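You operate a simulated robot arm through the tools that you are given. There is no shell and no other tool.

The job below is to be done with a simulated robot arm. You get a single attempt, and the scene is never put back.

Task
Set the controls near the top of the pedal bench. At the end: the orange tone switch of the pedal board is switched on; the red switch of the power brick is switched off; the knob of the white pedal is turned to 10; the yellow pedal footswitch is switched on; whatever was shut is shut again. Leave all else as you found it, and nothing knocked over.

It is judged by the outcome, as a careful person would: the job done as asked, and still so three seconds after it is handed in. It fails if anything else is knocked over, pushed out of place, dropped, spilled or broken.

Robot
A 7-joint arm with a two-finger gripper, fixed in place. Base frame: the origin is at the foot of the arm, x ahead of it, y to its left, z up. Lengths are in mm, angles in degrees, forces in N, time in s.
With the tool pointing down near the work surface it reaches from about 280 to 600 mm from the base axis. Its first joint turns from -143.0 to 143.0 degrees. Payload 1.08 kg.
The tool frame sits at the grasp point between the pads (the TCP): z along the fingers, y along the line on which they close. The tips reach 16 mm beyond it. Largest opening 88 mm; the body of the gripper starts 58 mm behind the TCP.
Orientation is that of the tool frame in the base frame, as a unit quaternion [w, x, y, z]. With the fingers straight down and closing along the base's y, the tool's x points along the base's -x, its y along +y and its z along -z.

Tools
- The arm moves only by the tool arm_command. Its argument "plan" is one flat list of numbers, 6 for each row, row after row: the shift along the tool's x, y, z in mm, then the turn, a rotation vector about the tool's x, y, z in degrees. In form: [tx, ty, tz, wx, wy, wz, tx, ty, tz, wx, wy, wz, ...]. A call has 1 to 20 rows; each row shifts and turns the commanded pose from where the row before left it, along the tool's axes as they then stand. "hand" is the closure in counts, from 0 (fully open) to 255 (shut), set as the call begins (left out, the last holds). Each row takes 0.2 s and may step no farther than 50 mm and 8.6 degrees from the row before; otherwise, or with a gripper value out of range, the whole call is refused. A pose out of reach is approached as far as the arm can. The call stops where the force on the tool passes 40 N (or 10 N more than at its start, if that is more) or the arm is blocked; 0.2 s more then pass. The fingers move at their own pace and stop on an object; they squeeze with about 20 N. The grip force told is the motor's: it shows also when the fingers shut on nothing. Time passes only in rows, and 0.2 s behind the last, so rows that do not move let the fingers close. The reply holds the time, the measured pose of the TCP, the force on the tool along the base axes, the opening and the grip force, in the units named above and with some noise, with the torque about the TCP (base axes, N m) and any sound that the robot's microphone picked up, and new pictures: "show" is both (left out), scene, wrist or none.
- Cameras (640 x 400 px; columns grow to the right, rows downward): "scene" is fixed at [50.2, 649.2, 648]; the picture's right is [-0.84, -0.55, 0.00], its down [-0.25, 0.39, -0.89] and it looks along [0.49, -0.74, -0.46] (base axes); focal length 362 px, centre (320, 200). "wrist" rides on the gripper at [82, -8, -92] in the tool frame; the picture's right is [0.10, 0.99, 0.00], its down [-0.70, 0.07, -0.71] and it looks along [-0.71, 0.07, 0.71] (tool axes); focal length 256 px, centre (320, 200). There is no depth. A picture from a camera that has moved, and an enlarged one, comes with that camera's place and axes in the base frame and with its lens.
- zoom(camera, box): a new picture of the part [left, top, right, bottom] of that camera's present view, enlarged. The clock stands still meanwhile.
- finish_job(): hands the job in; it is judged then, once.

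Places have to be worked out from the pictures, the camera data and where the tool is seen. Open the gripper and draw the arm clear of the work before you hand the job in, unless the task says otherwise.

The tools are called as name(argument=value, ...) on one line, values as JSON. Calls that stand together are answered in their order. arm_command: Moves the arm, as the interface text tells. Its arguments: {"type":"object","properties":{"plan":{"type":"array"},"hand":{"type":"number"},"show":{"type":"string","enum":["both","scene","wrist","none"]}},"required":["plan"]} The other tools are called the same way: zoom (camera, box) takes an enlarged picture of a part of a camera's view; finish_job () hands the job in.

At the start:

```text
t: 0.0
tool_pos: [413.8, 170.8, 360.0]
tool_rot: [0.0, 0.0, 1.0, 0.0]
wrist_force: [-1.1, -0.9, -0.3]
ft_torque: [-0.01, 0.03, 0.01]
gripper_width: 87.9
grip_force: 0.0
```

scene: 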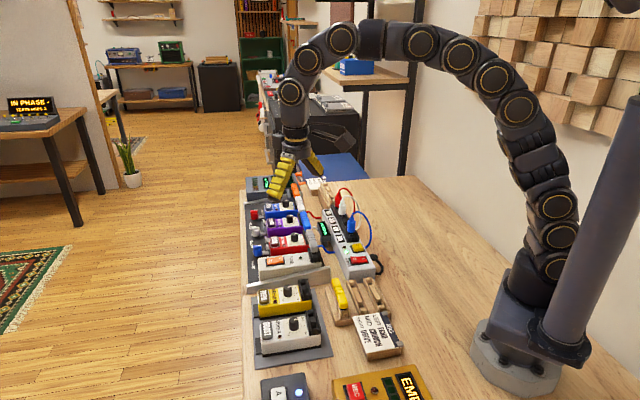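
wrist: 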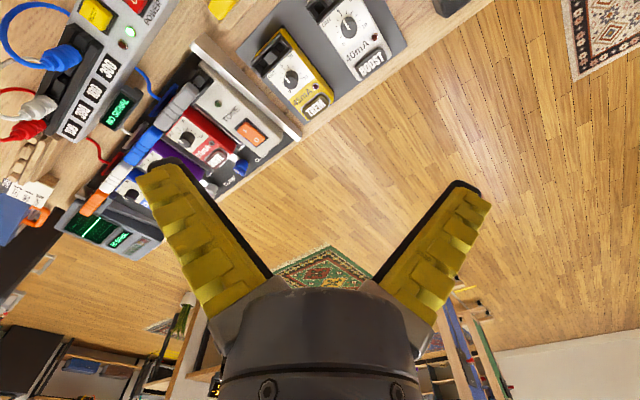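

I'll look closely at the bench before moving anything.

zoom(camera="scene", box=[230, 170, 390, 270])

zoom(camera="scene", box=[230, 270, 440, 400])

zoom(camera="wrist", box=[0, 0, 240, 150])

zoom(camera="wrist", box=[180, 0, 420, 150])

zoom(camera="wrist", box=[40, 100, 280, 250])

```text
4.00 times, centred on (310, 220) of scene
camera zoom: at [50.2, 649.2, 648.0], right [-0.84, -0.55, 0.0], down [-0.25, 0.39, -0.89], along [0.49, -0.74, -0.46], focal length 1450 px, centre (360, 120)
```

zoom: 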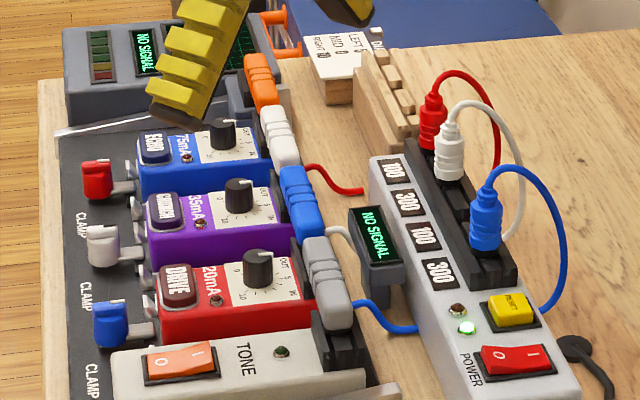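

```text
3.05 times, centred on (335, 335) of scene
camera zoom: at [50.2, 649.2, 648.0], right [-0.84, -0.55, 0.0], down [-0.25, 0.39, -0.89], along [0.49, -0.74, -0.46], focal length 1104 px, centre (274, -211)
```

zoom: 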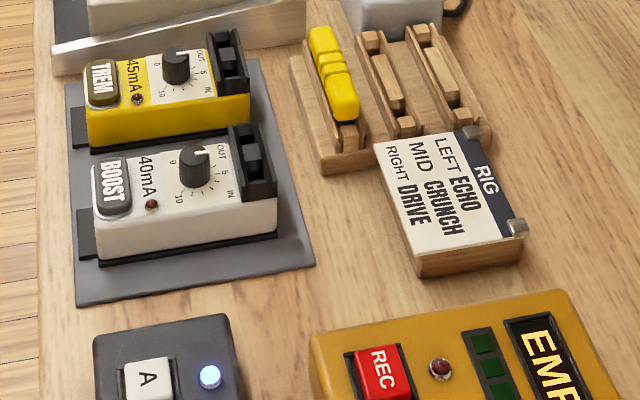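

```text
2.67 times, centred on (120, 75) of wrist
camera zoom: at [332.5, 163.0, 451.4], right [-0.1, 0.99, 0.0], down [0.7, 0.07, 0.71], along [0.71, 0.07, -0.71], focal length 683 px, centre (853, 533)
```

zoom: 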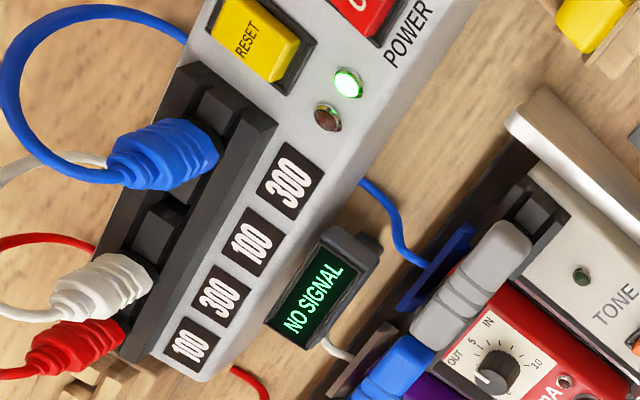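

```text
2.67 times, centred on (300, 75) of wrist
camera zoom: at [332.5, 163.0, 451.4], right [-0.1, 0.99, 0.0], down [0.7, 0.07, 0.71], along [0.71, 0.07, -0.71], focal length 683 px, centre (373, 533)
```

zoom: 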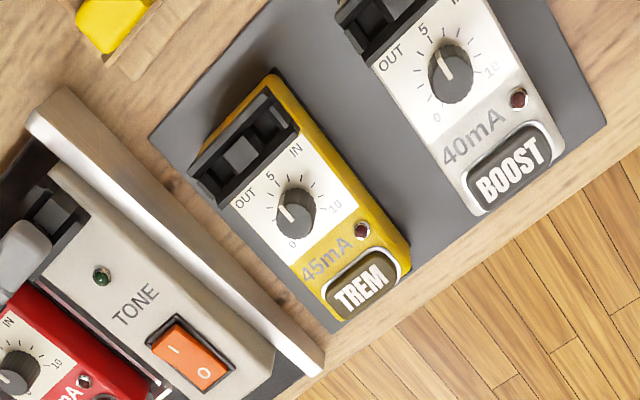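

```text
2.67 times, centred on (160, 175) of wrist
camera zoom: at [332.5, 163.0, 451.4], right [-0.1, 0.99, 0.0], down [0.7, 0.07, 0.71], along [0.71, 0.07, -0.71], focal length 683 px, centre (747, 267)
```

zoom: 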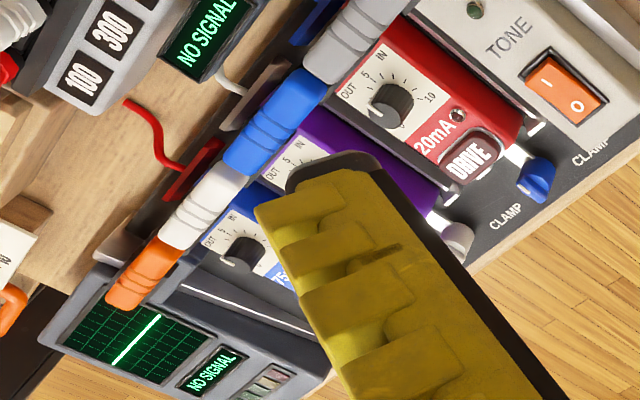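

The tone and power rockers, the TREM footswitch and the BOOST knob all look exposed. I'll move the wrist camera closer over the tone switch and brick, staying high, to read rocker tilt and positions.

arm_command(plan=[3.5, -32.7, 25, 0, 0, 0, 3.5, -32.7, 25, 0, 0, 0, 3.5, -32.7, 25, 0, 0, 0, 3.5, -32.7, 25, 0, 0, 0, 0, 0, 0, 0, 0, 0], show="both")

```text
t: 1.2
tool_pos: [403.7, 39.2, 258.6]
tool_rot: [0.0, 0.0, 1.0, 0.0]
wrist_force: [-0.1, -0.4, -0.2]
ft_torque: [-0.02, -0.02, 0.03]
gripper_width: 87.7
grip_force: 0.0
camera wrist: at [321.5, 30.4, 349.8], right [-0.1, 0.99, 0.0], down [0.7, 0.07, 0.71], along [0.7, 0.07, -0.71], focal length 256 px, centre (320, 200)
```

scene: 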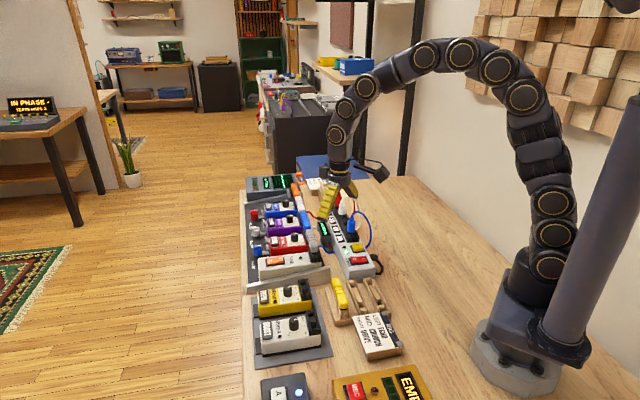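
wrist: 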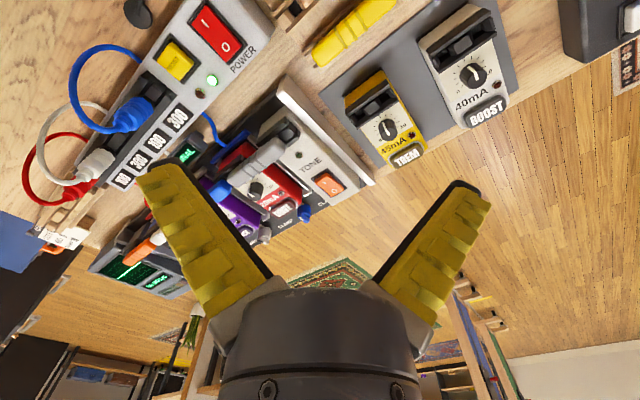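

zoom(camera="wrist", box=[100, 0, 300, 125])

zoom(camera="wrist", box=[230, 100, 390, 200])

zoom(camera="wrist", box=[320, 30, 540, 170])

zoom(camera="scene", box=[320, 210, 400, 290])

zoom(camera="scene", box=[240, 230, 320, 290])

```text
3.20 times, centred on (200, 62) of wrist
camera zoom: at [321.5, 30.4, 349.8], right [-0.1, 0.99, 0.0], down [0.7, 0.07, 0.71], along [0.7, 0.07, -0.71], focal length 819 px, centre (704, 640)
```

zoom: 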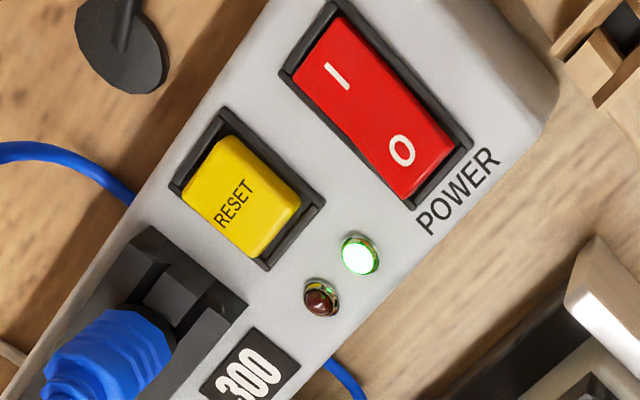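

```text
4.00 times, centred on (310, 150) of wrist
camera zoom: at [321.5, 30.4, 349.8], right [-0.1, 0.99, 0.0], down [0.7, 0.07, 0.71], along [0.7, 0.07, -0.71], focal length 1024 px, centre (360, 400)
```

zoom: 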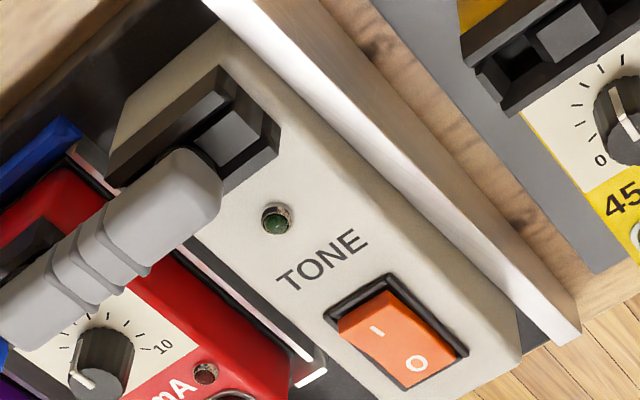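

```text
2.86 times, centred on (430, 100) of wrist
camera zoom: at [321.5, 30.4, 349.8], right [-0.1, 0.99, 0.0], down [0.7, 0.07, 0.71], along [0.7, 0.07, -0.71], focal length 731 px, centre (6, 486)
```

zoom: 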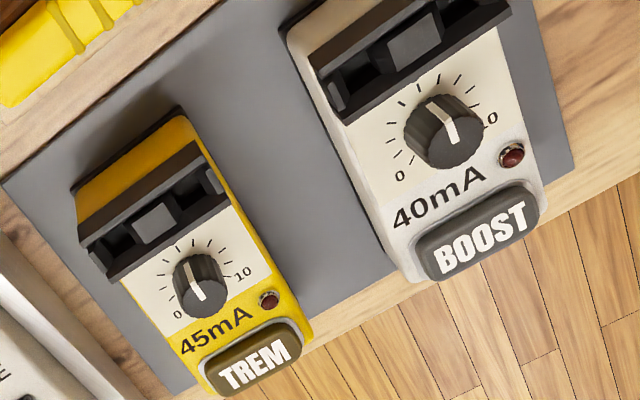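

```text
5.00 times, centred on (360, 250) of scene
camera zoom: at [50.2, 649.2, 648.0], right [-0.84, -0.55, 0.0], down [-0.25, 0.39, -0.89], along [0.49, -0.74, -0.46], focal length 1812 px, centre (120, -50)
```

zoom: 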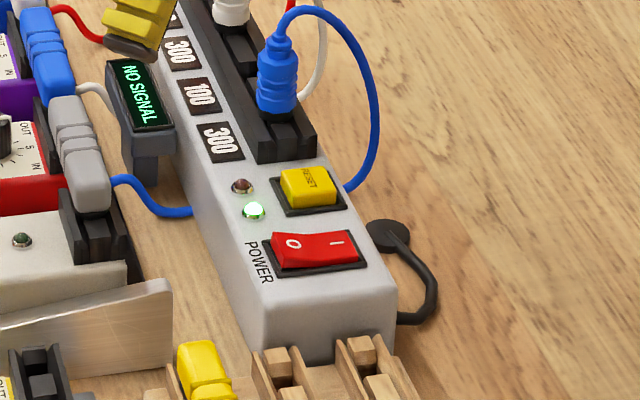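

```text
6.67 times, centred on (280, 260) of scene
camera zoom: at [50.2, 649.2, 648.0], right [-0.84, -0.55, 0.0], down [-0.25, 0.39, -0.89], along [0.49, -0.74, -0.46], focal length 2416 px, centre (587, -200)
```

zoom: 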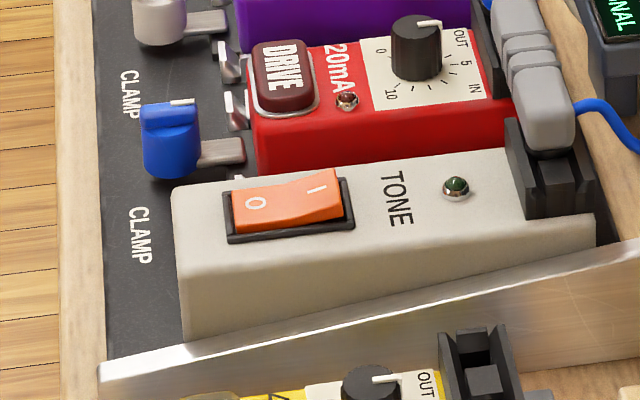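

Tone: the "I" end is raised, so it's off. Power: the "O" end is raised, so it's on with a green LED. I estimate the tone rocker at about (568,68,67), the power rocker at (392,-63,59), the TREM footswitch at (519,174,52) and the BOOST knob at (407,203,64). Next I'll close the fingers, turn about -42° to line up with the pedals and hover above the tone switch for a closer look.

arm_command(plan=[-34, 2.7, 18, 0, 0, 0, -34, 2.7, 18, 0, 0, 0, -34, 2.7, 18, 0, 0, 0, -34, 2.7, 18, 0, 0, 0, 0, 0, 0, 0, 0, -8.4, 0, 0, 0, 0, 0, -8.4, 0, 0, 0, 0, 0, -8.4, 0, 0, 0, 0, 0, -8.4, 0, 0, 0, 0, 0, -8.4, 0, 0, 0, 0, 0, 0], hand=255, show="both")

```text
t: 3.4
tool_pos: [535.8, 50.4, 189.1]
tool_rot: [0.001, -0.359, 0.933, 0.0]
wrist_force: [-0.1, -0.9, -1.3]
ft_torque: [-0.03, -0.03, 0.0]
gripper_width: 0.0
grip_force: 20.7
camera wrist: at [481.0, -9.8, 279.4], right [-0.74, 0.67, 0.0], down [0.47, 0.52, 0.71], along [0.47, 0.53, -0.7], focal length 256 px, centre (320, 200)
```

scene: 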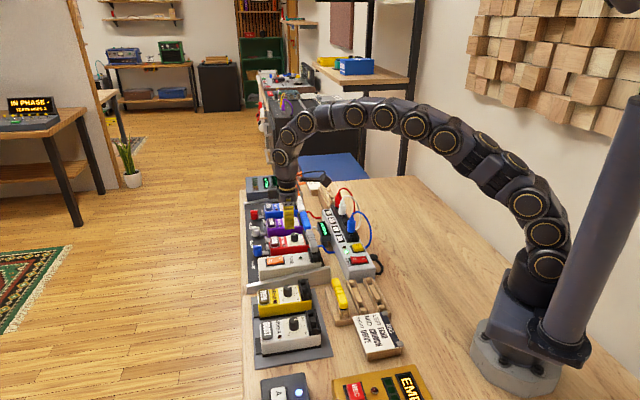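
wrist: 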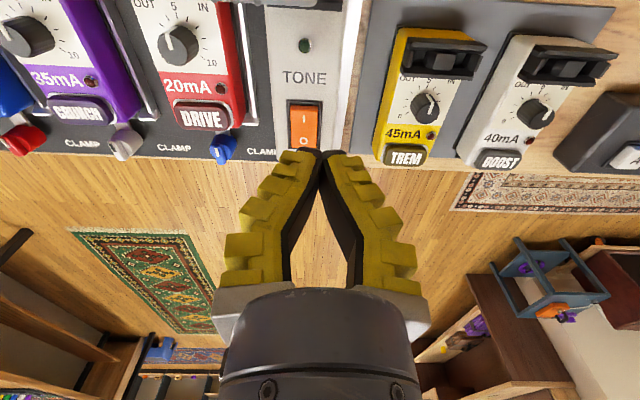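

zoom(camera="wrist", box=[250, 70, 378, 150])

zoom(camera="wrist", box=[360, 20, 620, 180])

```text
5.00 times, centred on (314, 110) of wrist
camera zoom: at [481.0, -9.8, 279.4], right [-0.74, 0.67, 0.0], down [0.47, 0.52, 0.71], along [0.47, 0.53, -0.7], focal length 1280 px, centre (350, 650)
```

zoom: 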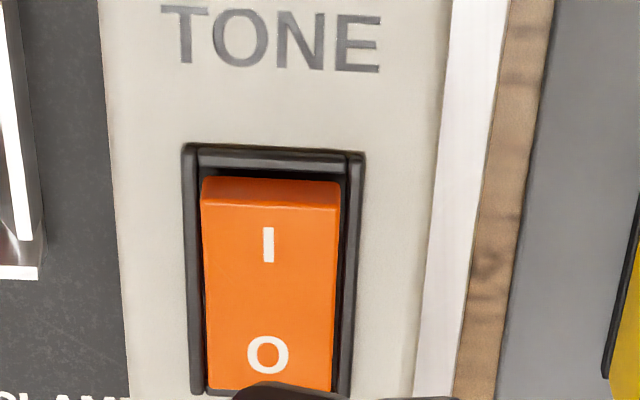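

```text
2.46 times, centred on (490, 100) of wrist
camera zoom: at [481.0, -9.8, 279.4], right [-0.74, 0.67, 0.0], down [0.47, 0.52, 0.71], along [0.47, 0.53, -0.7], focal length 630 px, centre (-98, 446)
```

zoom: 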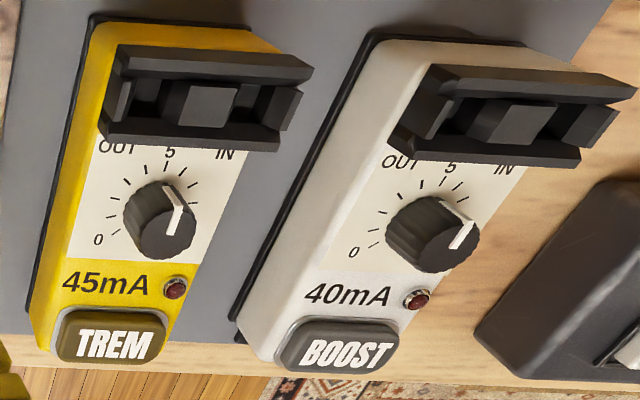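

The refined view puts the tone rocker centre at about (570,67), with the raised "I" end toward the robot. I'll move above the "I" half at (560.5,58), tips about 20 mm above it, and check.

arm_command(plan=[-11.7, -5.4, 30, 0, 0, 0, -11.7, -5.5, 30, 0, 0, 0, 0, 0, 18, 0, 0, 0, 0, 0, 0, 0, 0, 0], show="both")

```text
t: 4.4
tool_pos: [560.4, 59.8, 109.4]
tool_rot: [-0.001, -0.359, 0.933, 0.0]
wrist_force: [0.8, 0.4, -0.8]
ft_torque: [0.04, -0.01, 0.0]
gripper_width: 0.0
grip_force: 20.6
camera wrist: at [504.6, -1.0, 200.5], right [-0.74, 0.67, 0.0], down [0.47, 0.52, 0.71], along [0.47, 0.53, -0.71], focal length 256 px, centre (320, 200)
```

scene: 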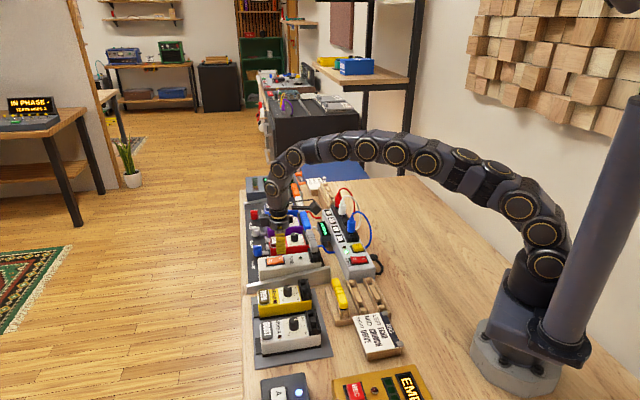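
wrist: 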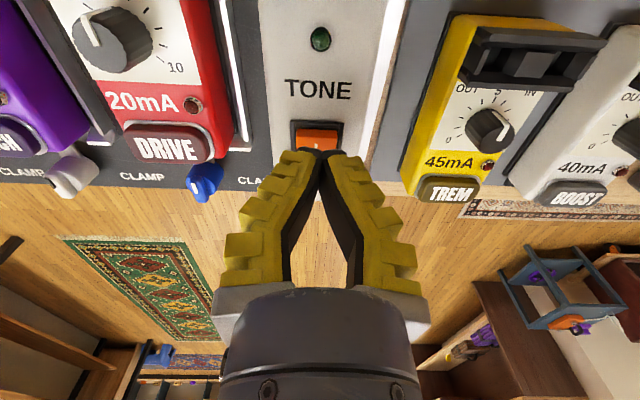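

zoom(camera="wrist", box=[256, 90, 384, 170])

zoom(camera="scene", box=[240, 220, 320, 280])

```text
5.00 times, centred on (320, 130) of wrist
camera zoom: at [504.6, -1.0, 200.5], right [-0.74, 0.67, 0.0], down [0.47, 0.52, 0.71], along [0.47, 0.53, -0.71], focal length 1280 px, centre (320, 550)
```

zoom: 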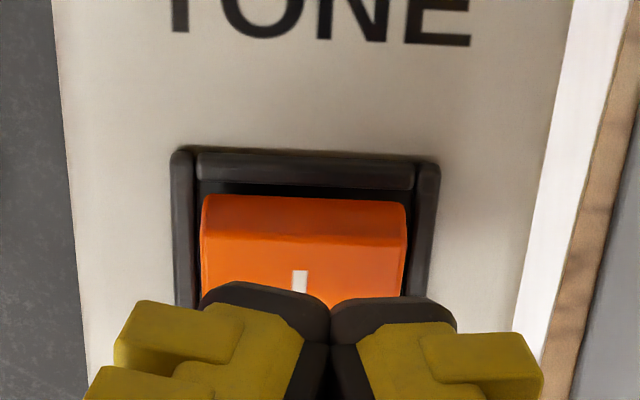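

```text
6.67 times, centred on (280, 250) of scene
camera zoom: at [50.2, 649.2, 648.0], right [-0.84, -0.55, 0.0], down [-0.25, 0.39, -0.89], along [0.49, -0.74, -0.46], focal length 2416 px, centre (587, -133)
```

zoom: 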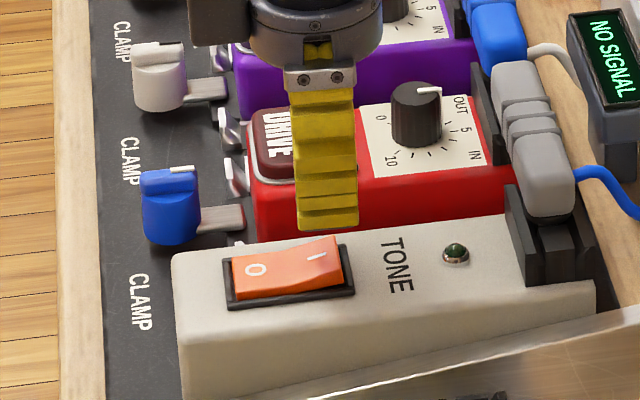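

The tip sits about 2 mm right of the rocker axis and slightly toward the outer end. I'll shift 2 mm and 4.5 mm inward, then lower to just above the "I" end and press in small steps.

arm_command(plan=[-4.5, -2, 0, 0, 0, 0, 0, 0, 8, 0, 0, 0, 0, 0, 6, 0, 0, 0, 0, 0, 3, 0, 0, 0, 0, 0, 2, 0, 0, 0, 0, 0, 2, 0, 0, 0, 0, 0, 0, 0, 0, 0], show="both")

```text
t: 6.0
tool_pos: [563.7, 60.7, 89.7]
tool_rot: [-0.001, -0.359, 0.933, 0.0]
wrist_force: [0.3, -1.0, 0.0]
ft_torque: [0.0, -0.01, -0.02]
gripper_width: 0.1
grip_force: 19.7
camera wrist: at [510.0, 0.3, 180.4], right [-0.74, 0.67, 0.0], down [0.47, 0.52, 0.71], along [0.48, 0.53, -0.71], focal length 256 px, centre (320, 200)
```

scene: 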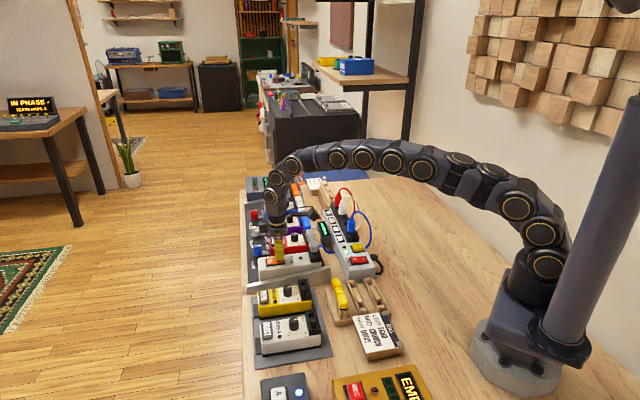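
wrist: 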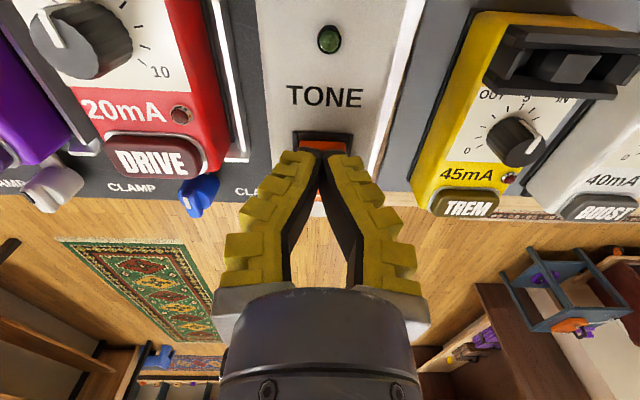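

No contact yet, with the tip at about z 73. I'll keep pressing in 2 mm steps.

arm_command(plan=[0, 0, 2, 0, 0, 0, 0, 0, 2, 0, 0, 0, 0, 0, 2, 0, 0, 0, 0, 0, 0, 0, 0, 0], show="wrist")

zoom(camera="scene", box=[240, 220, 320, 280])

```text
t: 7.0
tool_pos: [566.1, 60.5, 83.8]
tool_rot: [0.001, -0.358, 0.934, -0.001]
wrist_force: [-7.8, -0.7, 16.2]
ft_torque: [0.0, 0.02, 0.16]
gripper_width: 5.8
grip_force: 22.3
camera wrist: at [510.2, -0.2, 175.6], right [-0.74, 0.67, 0.0], down [0.47, 0.52, 0.71], along [0.48, 0.53, -0.7], focal length 256 px, centre (320, 200)
```

wrist: 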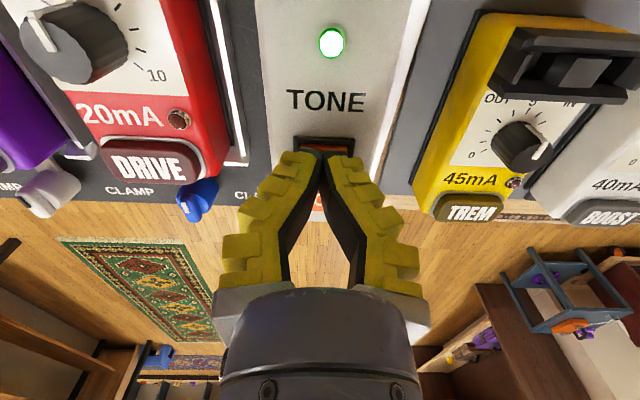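

```text
6.67 times, centred on (280, 250) of scene
camera zoom: at [50.2, 649.2, 648.0], right [-0.84, -0.55, 0.0], down [-0.25, 0.39, -0.89], along [0.49, -0.74, -0.46], focal length 2416 px, centre (587, -133)
```

zoom: 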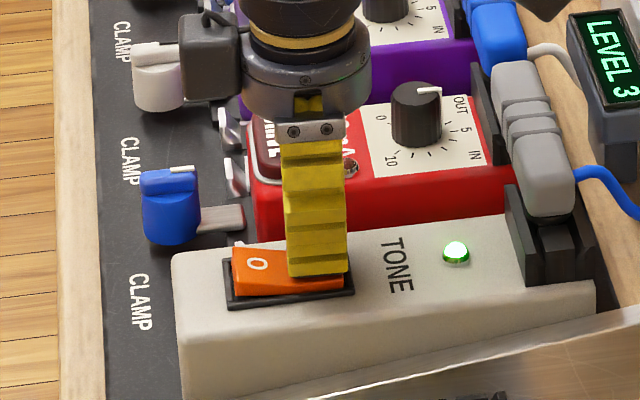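

The tone LED is lit and the rocker has flipped. I'll lift off straight up and travel to above the TREM footswitch, at about (520,172).

arm_command(plan=[0, 0, -20, 0, 0, 0, 0, 0, -45, 0, 0, 0, 0, 0, -22, 0, 0, 0, -14, 38, 0, 0, 0, 0, -14, 38, 0, 0, 0, 0, -13.6, 37.3, 0, 0, 0, 0, 0, 0, 30, 0, 0, 0, 0, 0, 18, 0, 0, 0, 0, 0, 0, 0, 0, 0], show="both")

zoom(camera="wrist", box=[240, 70, 400, 170])

zoom(camera="scene", box=[240, 240, 320, 300])

```text
t: 9.0
tool_pos: [521.6, 171.8, 122.9]
tool_rot: [0.0, -0.359, 0.933, 0.0]
wrist_force: [-0.5, 0.0, -0.9]
ft_torque: [-0.01, -0.01, 0.02]
gripper_width: 0.1
grip_force: 22.1
camera wrist: at [465.9, 111.4, 213.7], right [-0.74, 0.67, 0.0], down [0.47, 0.52, 0.71], along [0.48, 0.53, -0.7], focal length 256 px, centre (320, 200)
```

scene: 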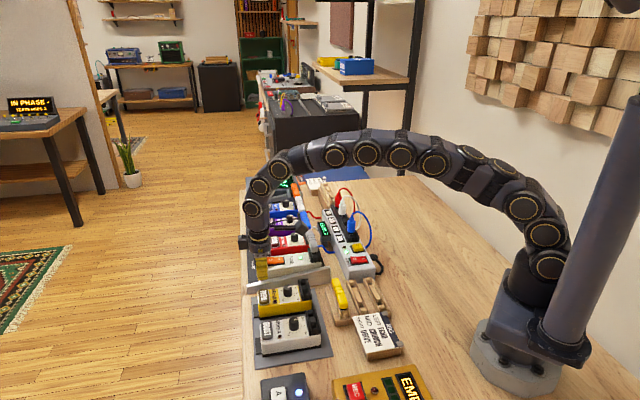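
wrist: 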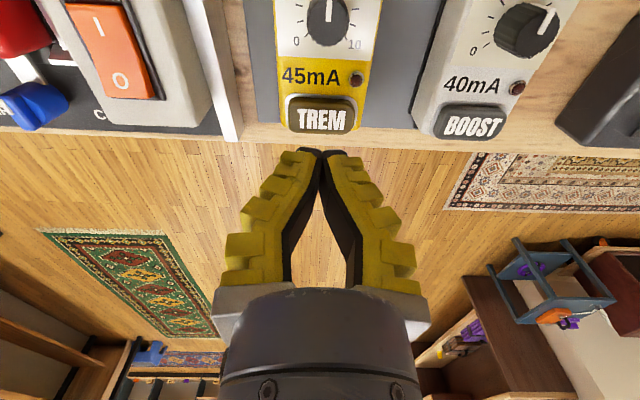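

```text
4.00 times, centred on (320, 120) of wrist
camera zoom: at [465.9, 111.4, 213.7], right [-0.74, 0.67, 0.0], down [0.47, 0.52, 0.71], along [0.48, 0.53, -0.7], focal length 1024 px, centre (320, 520)
```

zoom: 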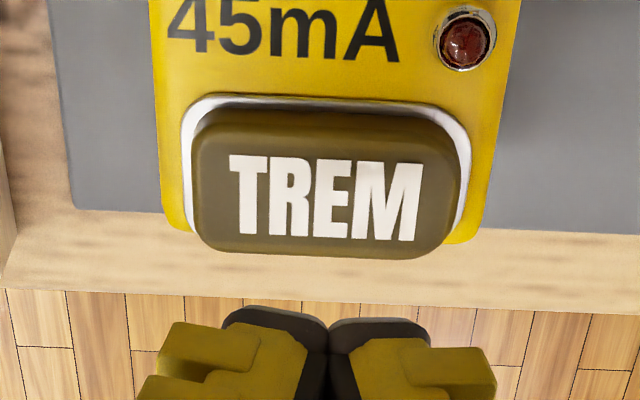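

```text
6.67 times, centred on (280, 270) of scene
camera zoom: at [50.2, 649.2, 648.0], right [-0.84, -0.55, 0.0], down [-0.25, 0.39, -0.89], along [0.49, -0.74, -0.46], focal length 2416 px, centre (587, -267)
```

zoom: 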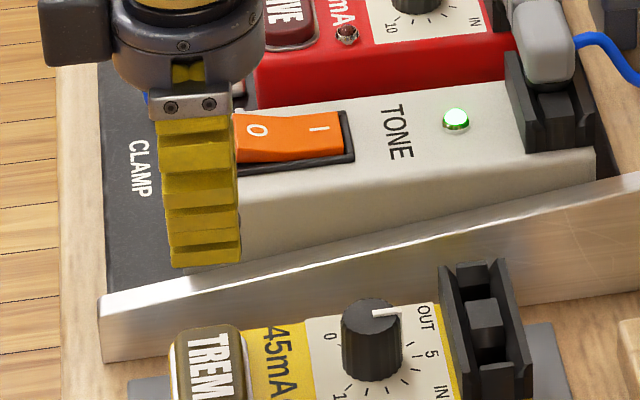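

The fingertip footprint is right over the TREM button, and the LED is dark (off). I'll descend and press slowly.

arm_command(plan=[0, 0, 20, 0, 0, 0, 0, 0, 18, 0, 0, 0, 0, 0, 6, 0, 0, 0, 0, 0, 3, 0, 0, 0, 0, 0, 2, 0, 0, 0, 0, 0, 2, 0, 0, 0, 0, 0, 0, 0, 0, 0], show="wrist")

zoom(camera="scene", box=[240, 250, 320, 310])

```text
t: 10.6
tool_pos: [520.5, 173.2, 71.7]
tool_rot: [0.0, -0.359, 0.933, 0.001]
wrist_force: [-0.8, -0.5, 0.0]
ft_torque: [0.04, -0.01, -0.01]
gripper_width: 0.0
grip_force: 21.9
camera wrist: at [465.5, 111.7, 162.9], right [-0.74, 0.67, 0.0], down [0.47, 0.52, 0.71], along [0.48, 0.53, -0.71], focal length 256 px, centre (320, 200)
```

wrist: 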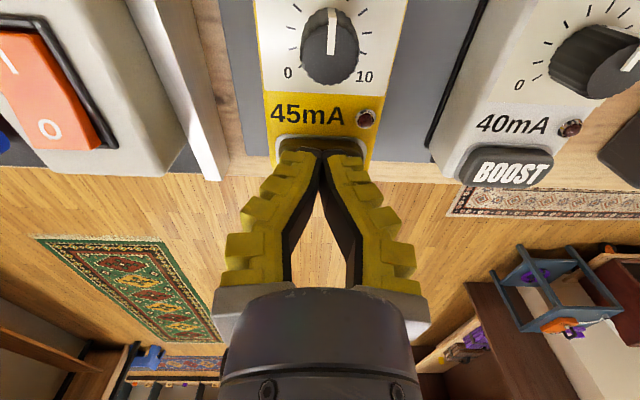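

```text
6.67 times, centred on (280, 280) of scene
camera zoom: at [50.2, 649.2, 648.0], right [-0.84, -0.55, 0.0], down [-0.25, 0.39, -0.89], along [0.49, -0.74, -0.46], focal length 2416 px, centre (587, -333)
```

zoom: 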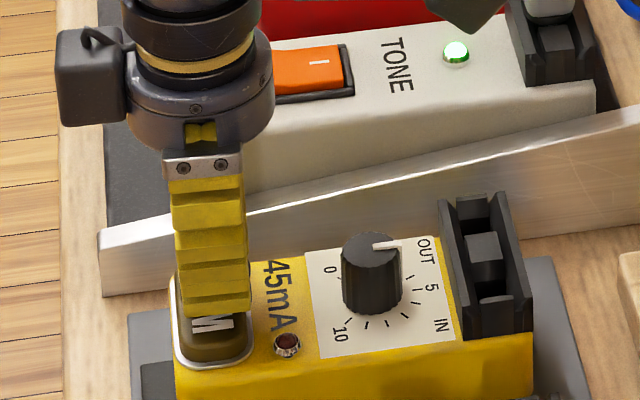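

Almost touching, with no force yet, so I'll continue in 1.5–2 mm steps.

arm_command(plan=[0, 0, 2, 0, 0, 0, 0, 0, 2, 0, 0, 0, 0, 0, 1.5, 0, 0, 0, 0, 0, 0, 0, 0, 0], show="wrist")

zoom(camera="scene", box=[240, 250, 320, 310])

```text
t: 11.6
tool_pos: [521.1, 172.7, 66.8]
tool_rot: [-0.001, -0.358, 0.934, 0.0]
wrist_force: [-1.6, -0.1, 2.7]
ft_torque: [0.01, 0.01, -0.01]
gripper_width: 5.9
grip_force: 19.9
camera wrist: at [465.5, 111.7, 156.8], right [-0.74, 0.67, 0.0], down [0.47, 0.52, 0.71], along [0.48, 0.53, -0.7], focal length 256 px, centre (320, 200)
```

wrist: 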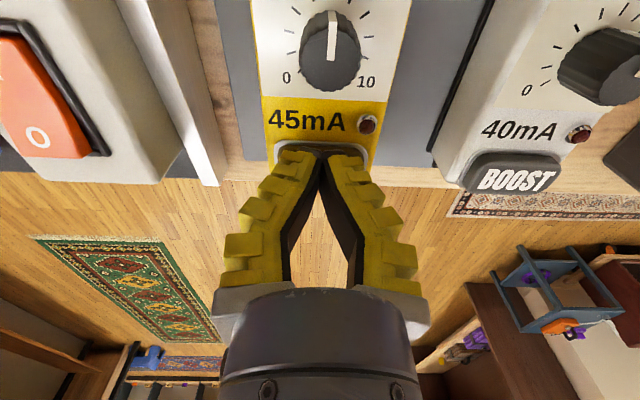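

```text
6.67 times, centred on (280, 280) of scene
camera zoom: at [50.2, 649.2, 648.0], right [-0.84, -0.55, 0.0], down [-0.25, 0.39, -0.89], along [0.49, -0.74, -0.46], focal length 2416 px, centre (587, -333)
```

zoom: 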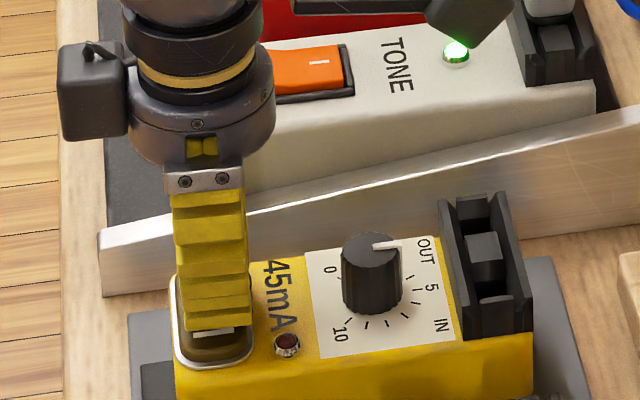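

Light contact at about 3 N. I'll press further.

arm_command(plan=[0, 0, 1.5, 0, 0, 0, 0, 0, 1.5, 0, 0, 0, 0, 0, 0, 0, 0, 0], show="wrist")

zoom(camera="scene", box=[240, 250, 320, 310])

```text
t: 12.4
tool_pos: [520.8, 172.9, 63.7]
tool_rot: [0.0, -0.36, 0.933, 0.0]
wrist_force: [-1.7, 1.5, 6.5]
ft_torque: [-0.02, 0.02, -0.02]
gripper_width: 6.0
grip_force: 20.1
heard: click
camera wrist: at [465.6, 111.6, 154.5], right [-0.74, 0.67, 0.0], down [0.47, 0.52, 0.71], along [0.48, 0.53, -0.7], focal length 256 px, centre (320, 200)
```

wrist: 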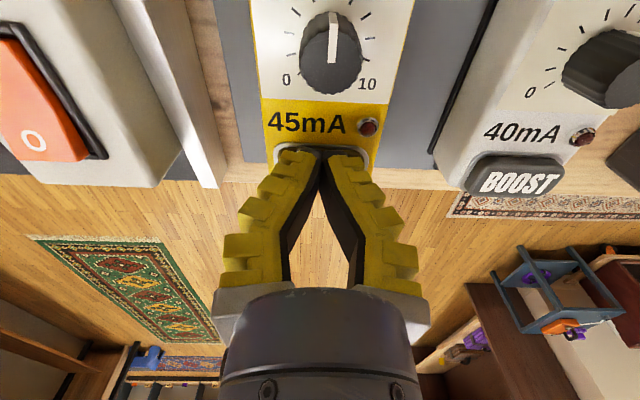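

```text
6.67 times, centred on (280, 280) of scene
camera zoom: at [50.2, 649.2, 648.0], right [-0.84, -0.55, 0.0], down [-0.25, 0.39, -0.89], along [0.49, -0.74, -0.46], focal length 2416 px, centre (587, -333)
```

zoom: 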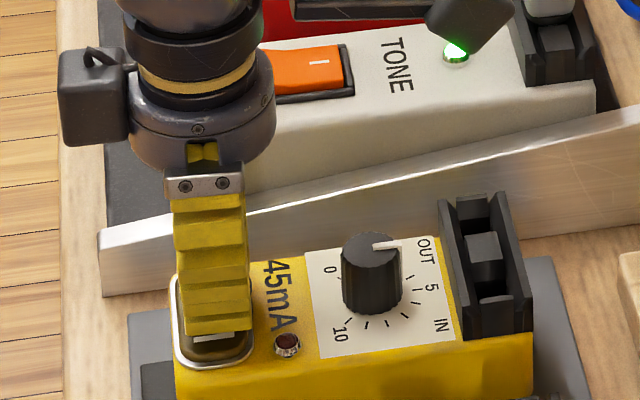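

I heard a click. I'll lift off and compare the button's height and LED with before.

arm_command(plan=[0, 0, -5, 0, 0, 0, 0, 0, -20, 0, 0, 0, 0, 0, -33, 0, 0, 0, 0, 0, 0, 0, 0, 0], show="wrist")

zoom(camera="wrist", box=[240, 70, 400, 170])

zoom(camera="scene", box=[240, 270, 340, 345])

```text
t: 13.4
tool_pos: [521.4, 171.6, 120.5]
tool_rot: [-0.001, -0.358, 0.934, 0.001]
wrist_force: [-0.8, 0.2, -0.3]
ft_torque: [-0.01, -0.01, 0.0]
gripper_width: 0.1
grip_force: 20.0
camera wrist: at [465.2, 110.9, 212.2], right [-0.74, 0.67, 0.0], down [0.47, 0.52, 0.71], along [0.48, 0.53, -0.71], focal length 256 px, centre (320, 200)
```

wrist: 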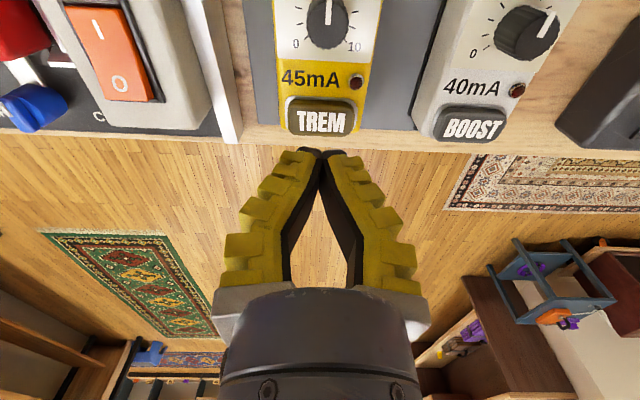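

```text
4.00 times, centred on (320, 120) of wrist
camera zoom: at [465.2, 110.9, 212.2], right [-0.74, 0.67, 0.0], down [0.47, 0.52, 0.71], along [0.48, 0.53, -0.71], focal length 1024 px, centre (320, 520)
```

zoom: 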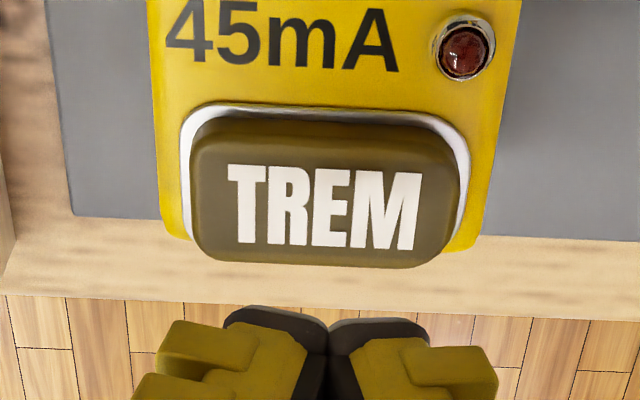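

```text
5.33 times, centred on (290, 308) of scene
camera zoom: at [50.2, 649.2, 648.0], right [-0.84, -0.55, 0.0], down [-0.25, 0.39, -0.89], along [0.49, -0.74, -0.46], focal length 1933 px, centre (480, -373)
```

zoom: 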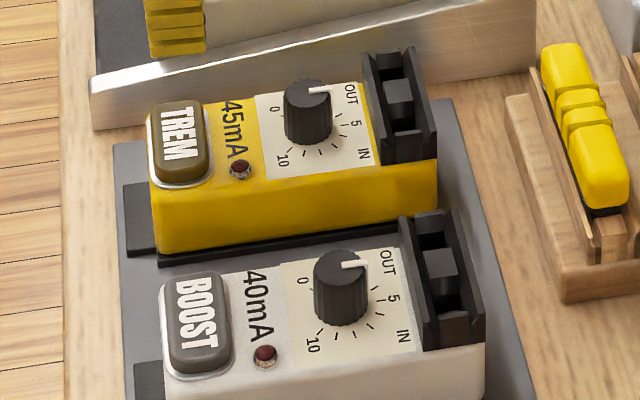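

The button springs back (momentary). It clicked once, and the LED stays dark because this pedal has no power lead plugged in. Next I'll hover over the BOOST knob at about (407,203) with the gripper partly open.

arm_command(plan=[0, 0, -29.5, 0, 0, 0, 21, 33, 0, 0, 0, 0, 21, 33, 0, 0, 0, 0, 21.2, 32.9, 0, 0, 0, 0, 0, 0, 0, 0, 0, 0], hand=120, show="both")

zoom(camera="wrist", box=[240, 50, 400, 150])

zoom(camera="scene", box=[240, 280, 340, 345])

```text
t: 14.6
tool_pos: [405.8, 203.3, 149.8]
tool_rot: [0.0, -0.359, 0.933, 0.0]
wrist_force: [-0.4, -1.2, 0.5]
ft_torque: [-0.03, -0.05, 0.02]
gripper_width: 51.3
grip_force: 3.2
camera wrist: at [350.4, 143.0, 241.6], right [-0.74, 0.67, 0.0], down [0.47, 0.52, 0.71], along [0.48, 0.53, -0.71], focal length 256 px, centre (320, 200)
```

scene: 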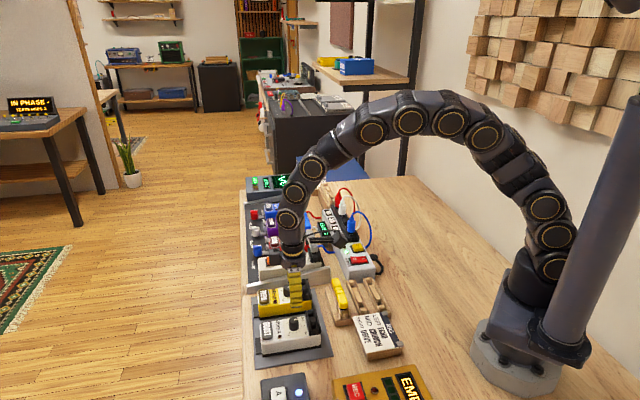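
wrist: 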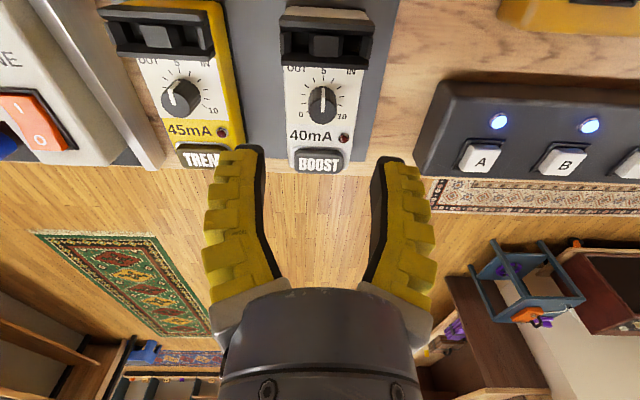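

```text
4.00 times, centred on (320, 100) of wrist
camera zoom: at [350.4, 143.0, 241.6], right [-0.74, 0.67, 0.0], down [0.47, 0.52, 0.71], along [0.48, 0.53, -0.71], focal length 1024 px, centre (320, 600)
```

zoom: 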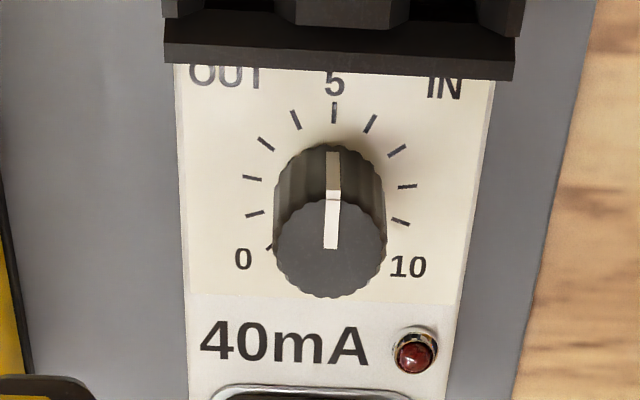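

```text
6.15 times, centred on (290, 312) of scene
camera zoom: at [50.2, 649.2, 648.0], right [-0.84, -0.55, 0.0], down [-0.25, 0.39, -0.89], along [0.49, -0.74, -0.46], focal length 2230 px, centre (505, -492)
```

zoom: 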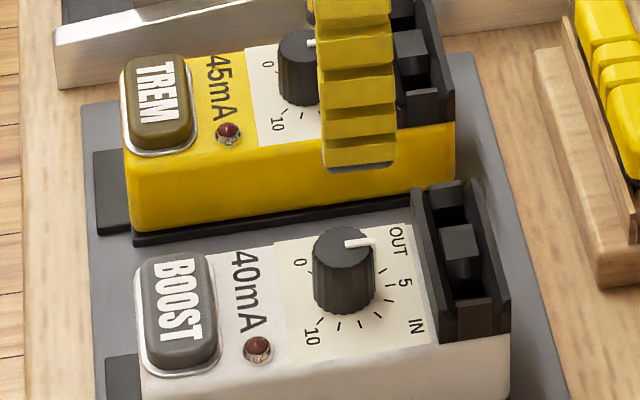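

The pointer sits exactly at 5, with 27° per tick, so 10 is 135° clockwise. I put the knob cap at about (406,207,68), diameter about 20. To stay clear of the jack housing I'll turn it in three 45° grips, so first I'll centre over it, pre-rotate -22.5° and narrow the opening.

arm_command(plan=[-2.4, 1.95, 0, 0, 0, 0, 0, 0, 0, 0, 0, -7.5, 0, 0, 0, 0, 0, -7.5, 0, 0, 0, 0, 0, -7.5, 0, 0, 45, 0, 0, 0, 0, 0, 0, 0, 0, 0], hand=158, show="both")

zoom(camera="wrist", box=[240, 70, 400, 170])

zoom(camera="scene", box=[240, 270, 340, 345])

```text
t: 16.0
tool_pos: [407.6, 206.4, 104.9]
tool_rot: [0.0, -0.533, 0.846, 0.0]
wrist_force: [0.2, 0.8, -0.3]
ft_torque: [-0.05, 0.0, 0.02]
gripper_width: 38.4
grip_force: 3.5
camera wrist: at [380.3, 128.3, 196.5], right [-0.94, 0.33, 0.0], down [0.24, 0.66, 0.71], along [0.24, 0.67, -0.7], focal length 256 px, centre (320, 200)
```

scene: 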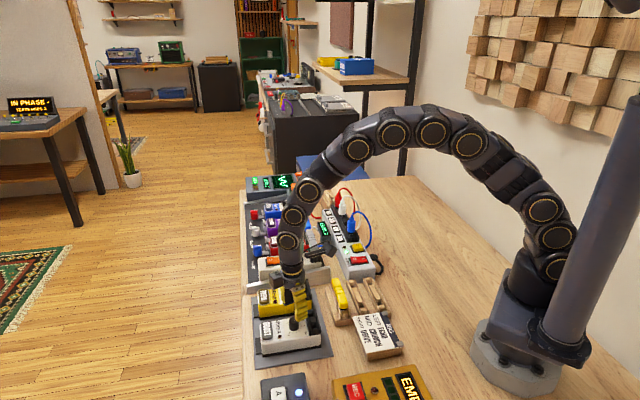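
wrist: 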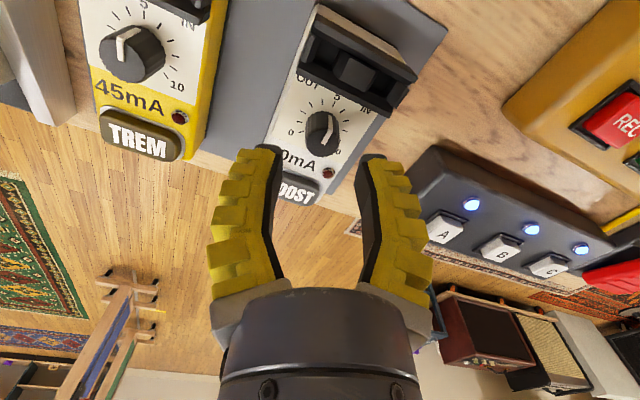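

```text
4.00 times, centred on (320, 120) of wrist
camera zoom: at [380.3, 128.3, 196.5], right [-0.94, 0.33, 0.0], down [0.24, 0.66, 0.71], along [0.24, 0.67, -0.7], focal length 1024 px, centre (320, 520)
```

zoom: 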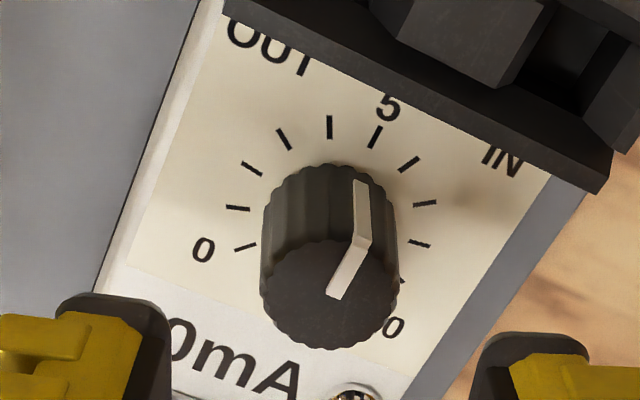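

```text
5.33 times, centred on (290, 308) of scene
camera zoom: at [50.2, 649.2, 648.0], right [-0.84, -0.55, 0.0], down [-0.25, 0.39, -0.89], along [0.49, -0.74, -0.46], focal length 1933 px, centre (480, -373)
```

zoom: 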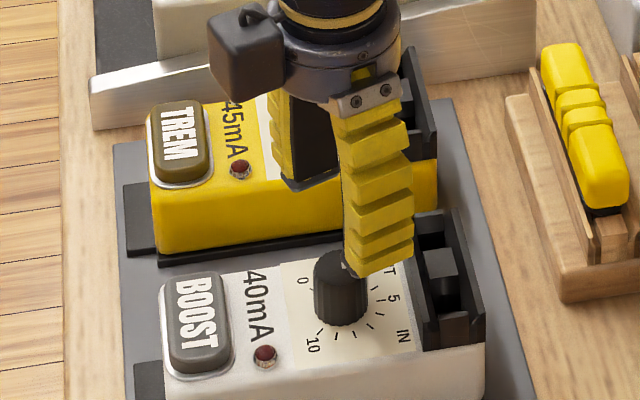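

Nearly centred; the knob is 1.7 mm to tool +y. I'll correct that, lower so the tips are around z 55, and grip.

arm_command(plan=[0, 1.7, 14, 0, 0, 0, 0, 0, 10, 0, 0, 0, 0, 0, 10, 0, 0, 0, 0, 0, 0, 0, 0, 0], show="wrist")

zoom(camera="scene", box=[240, 270, 340, 345])

zoom(camera="wrist", box=[220, 60, 420, 185])

```text
t: 17.0
tool_pos: [405.9, 207.7, 71.2]
tool_rot: [0.0, -0.534, 0.845, -0.001]
wrist_force: [-0.4, 0.8, -0.2]
ft_torque: [0.0, 0.06, 0.05]
gripper_width: 38.3
grip_force: 3.8
camera wrist: at [379.0, 129.4, 162.0], right [-0.94, 0.34, 0.0], down [0.24, 0.66, 0.71], along [0.24, 0.67, -0.7], focal length 256 px, centre (320, 200)
```

wrist: 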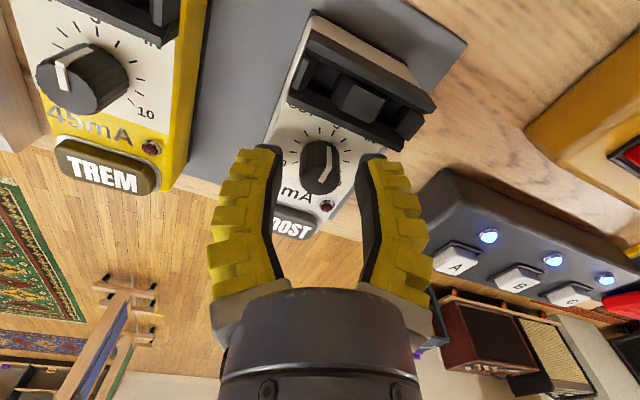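

```text
5.33 times, centred on (290, 308) of scene
camera zoom: at [50.2, 649.2, 648.0], right [-0.84, -0.55, 0.0], down [-0.25, 0.39, -0.89], along [0.49, -0.74, -0.46], focal length 1933 px, centre (480, -373)
```

zoom: 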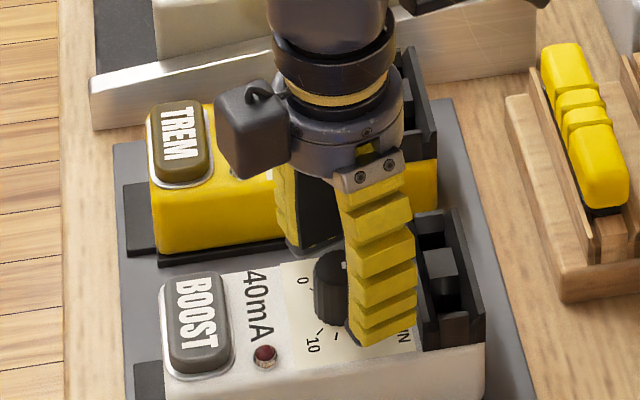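

```text
3.20 times, centred on (320, 122) of wrist
camera zoom: at [379.0, 129.4, 162.0], right [-0.94, 0.34, 0.0], down [0.24, 0.66, 0.71], along [0.24, 0.67, -0.7], focal length 819 px, centre (320, 448)
```

zoom: 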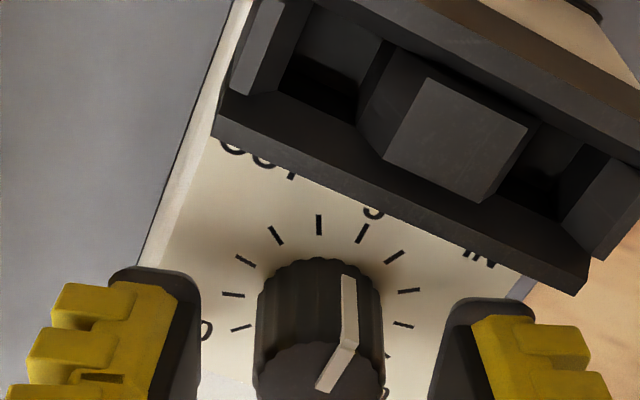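

The fingers straddle the knob evenly and clear of the housing. I'll close on it.

arm_command(plan=[0, 0, 0, 0, 0, 0, 0, 0, 0, 0, 0, 0], hand=255, show="wrist")

```text
t: 17.6
tool_pos: [406.3, 207.1, 71.1]
tool_rot: [0.0, -0.533, 0.846, 0.0]
wrist_force: [-4.7, -2.5, 17.1]
ft_torque: [0.03, 0.04, 0.0]
gripper_width: 13.1
grip_force: 19.8
camera wrist: at [379.1, 129.3, 162.6], right [-0.94, 0.34, 0.0], down [0.24, 0.66, 0.71], along [0.24, 0.67, -0.7], focal length 256 px, centre (320, 200)
```

wrist: 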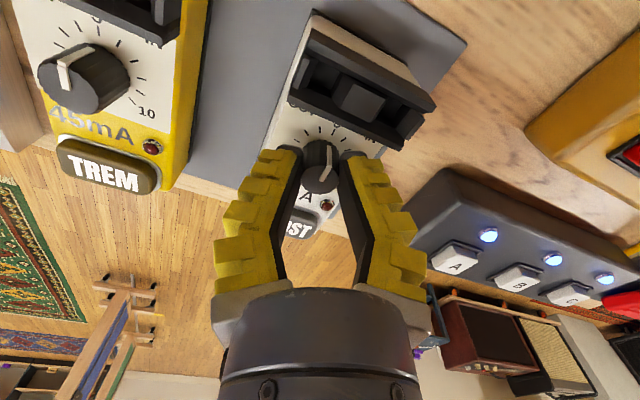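

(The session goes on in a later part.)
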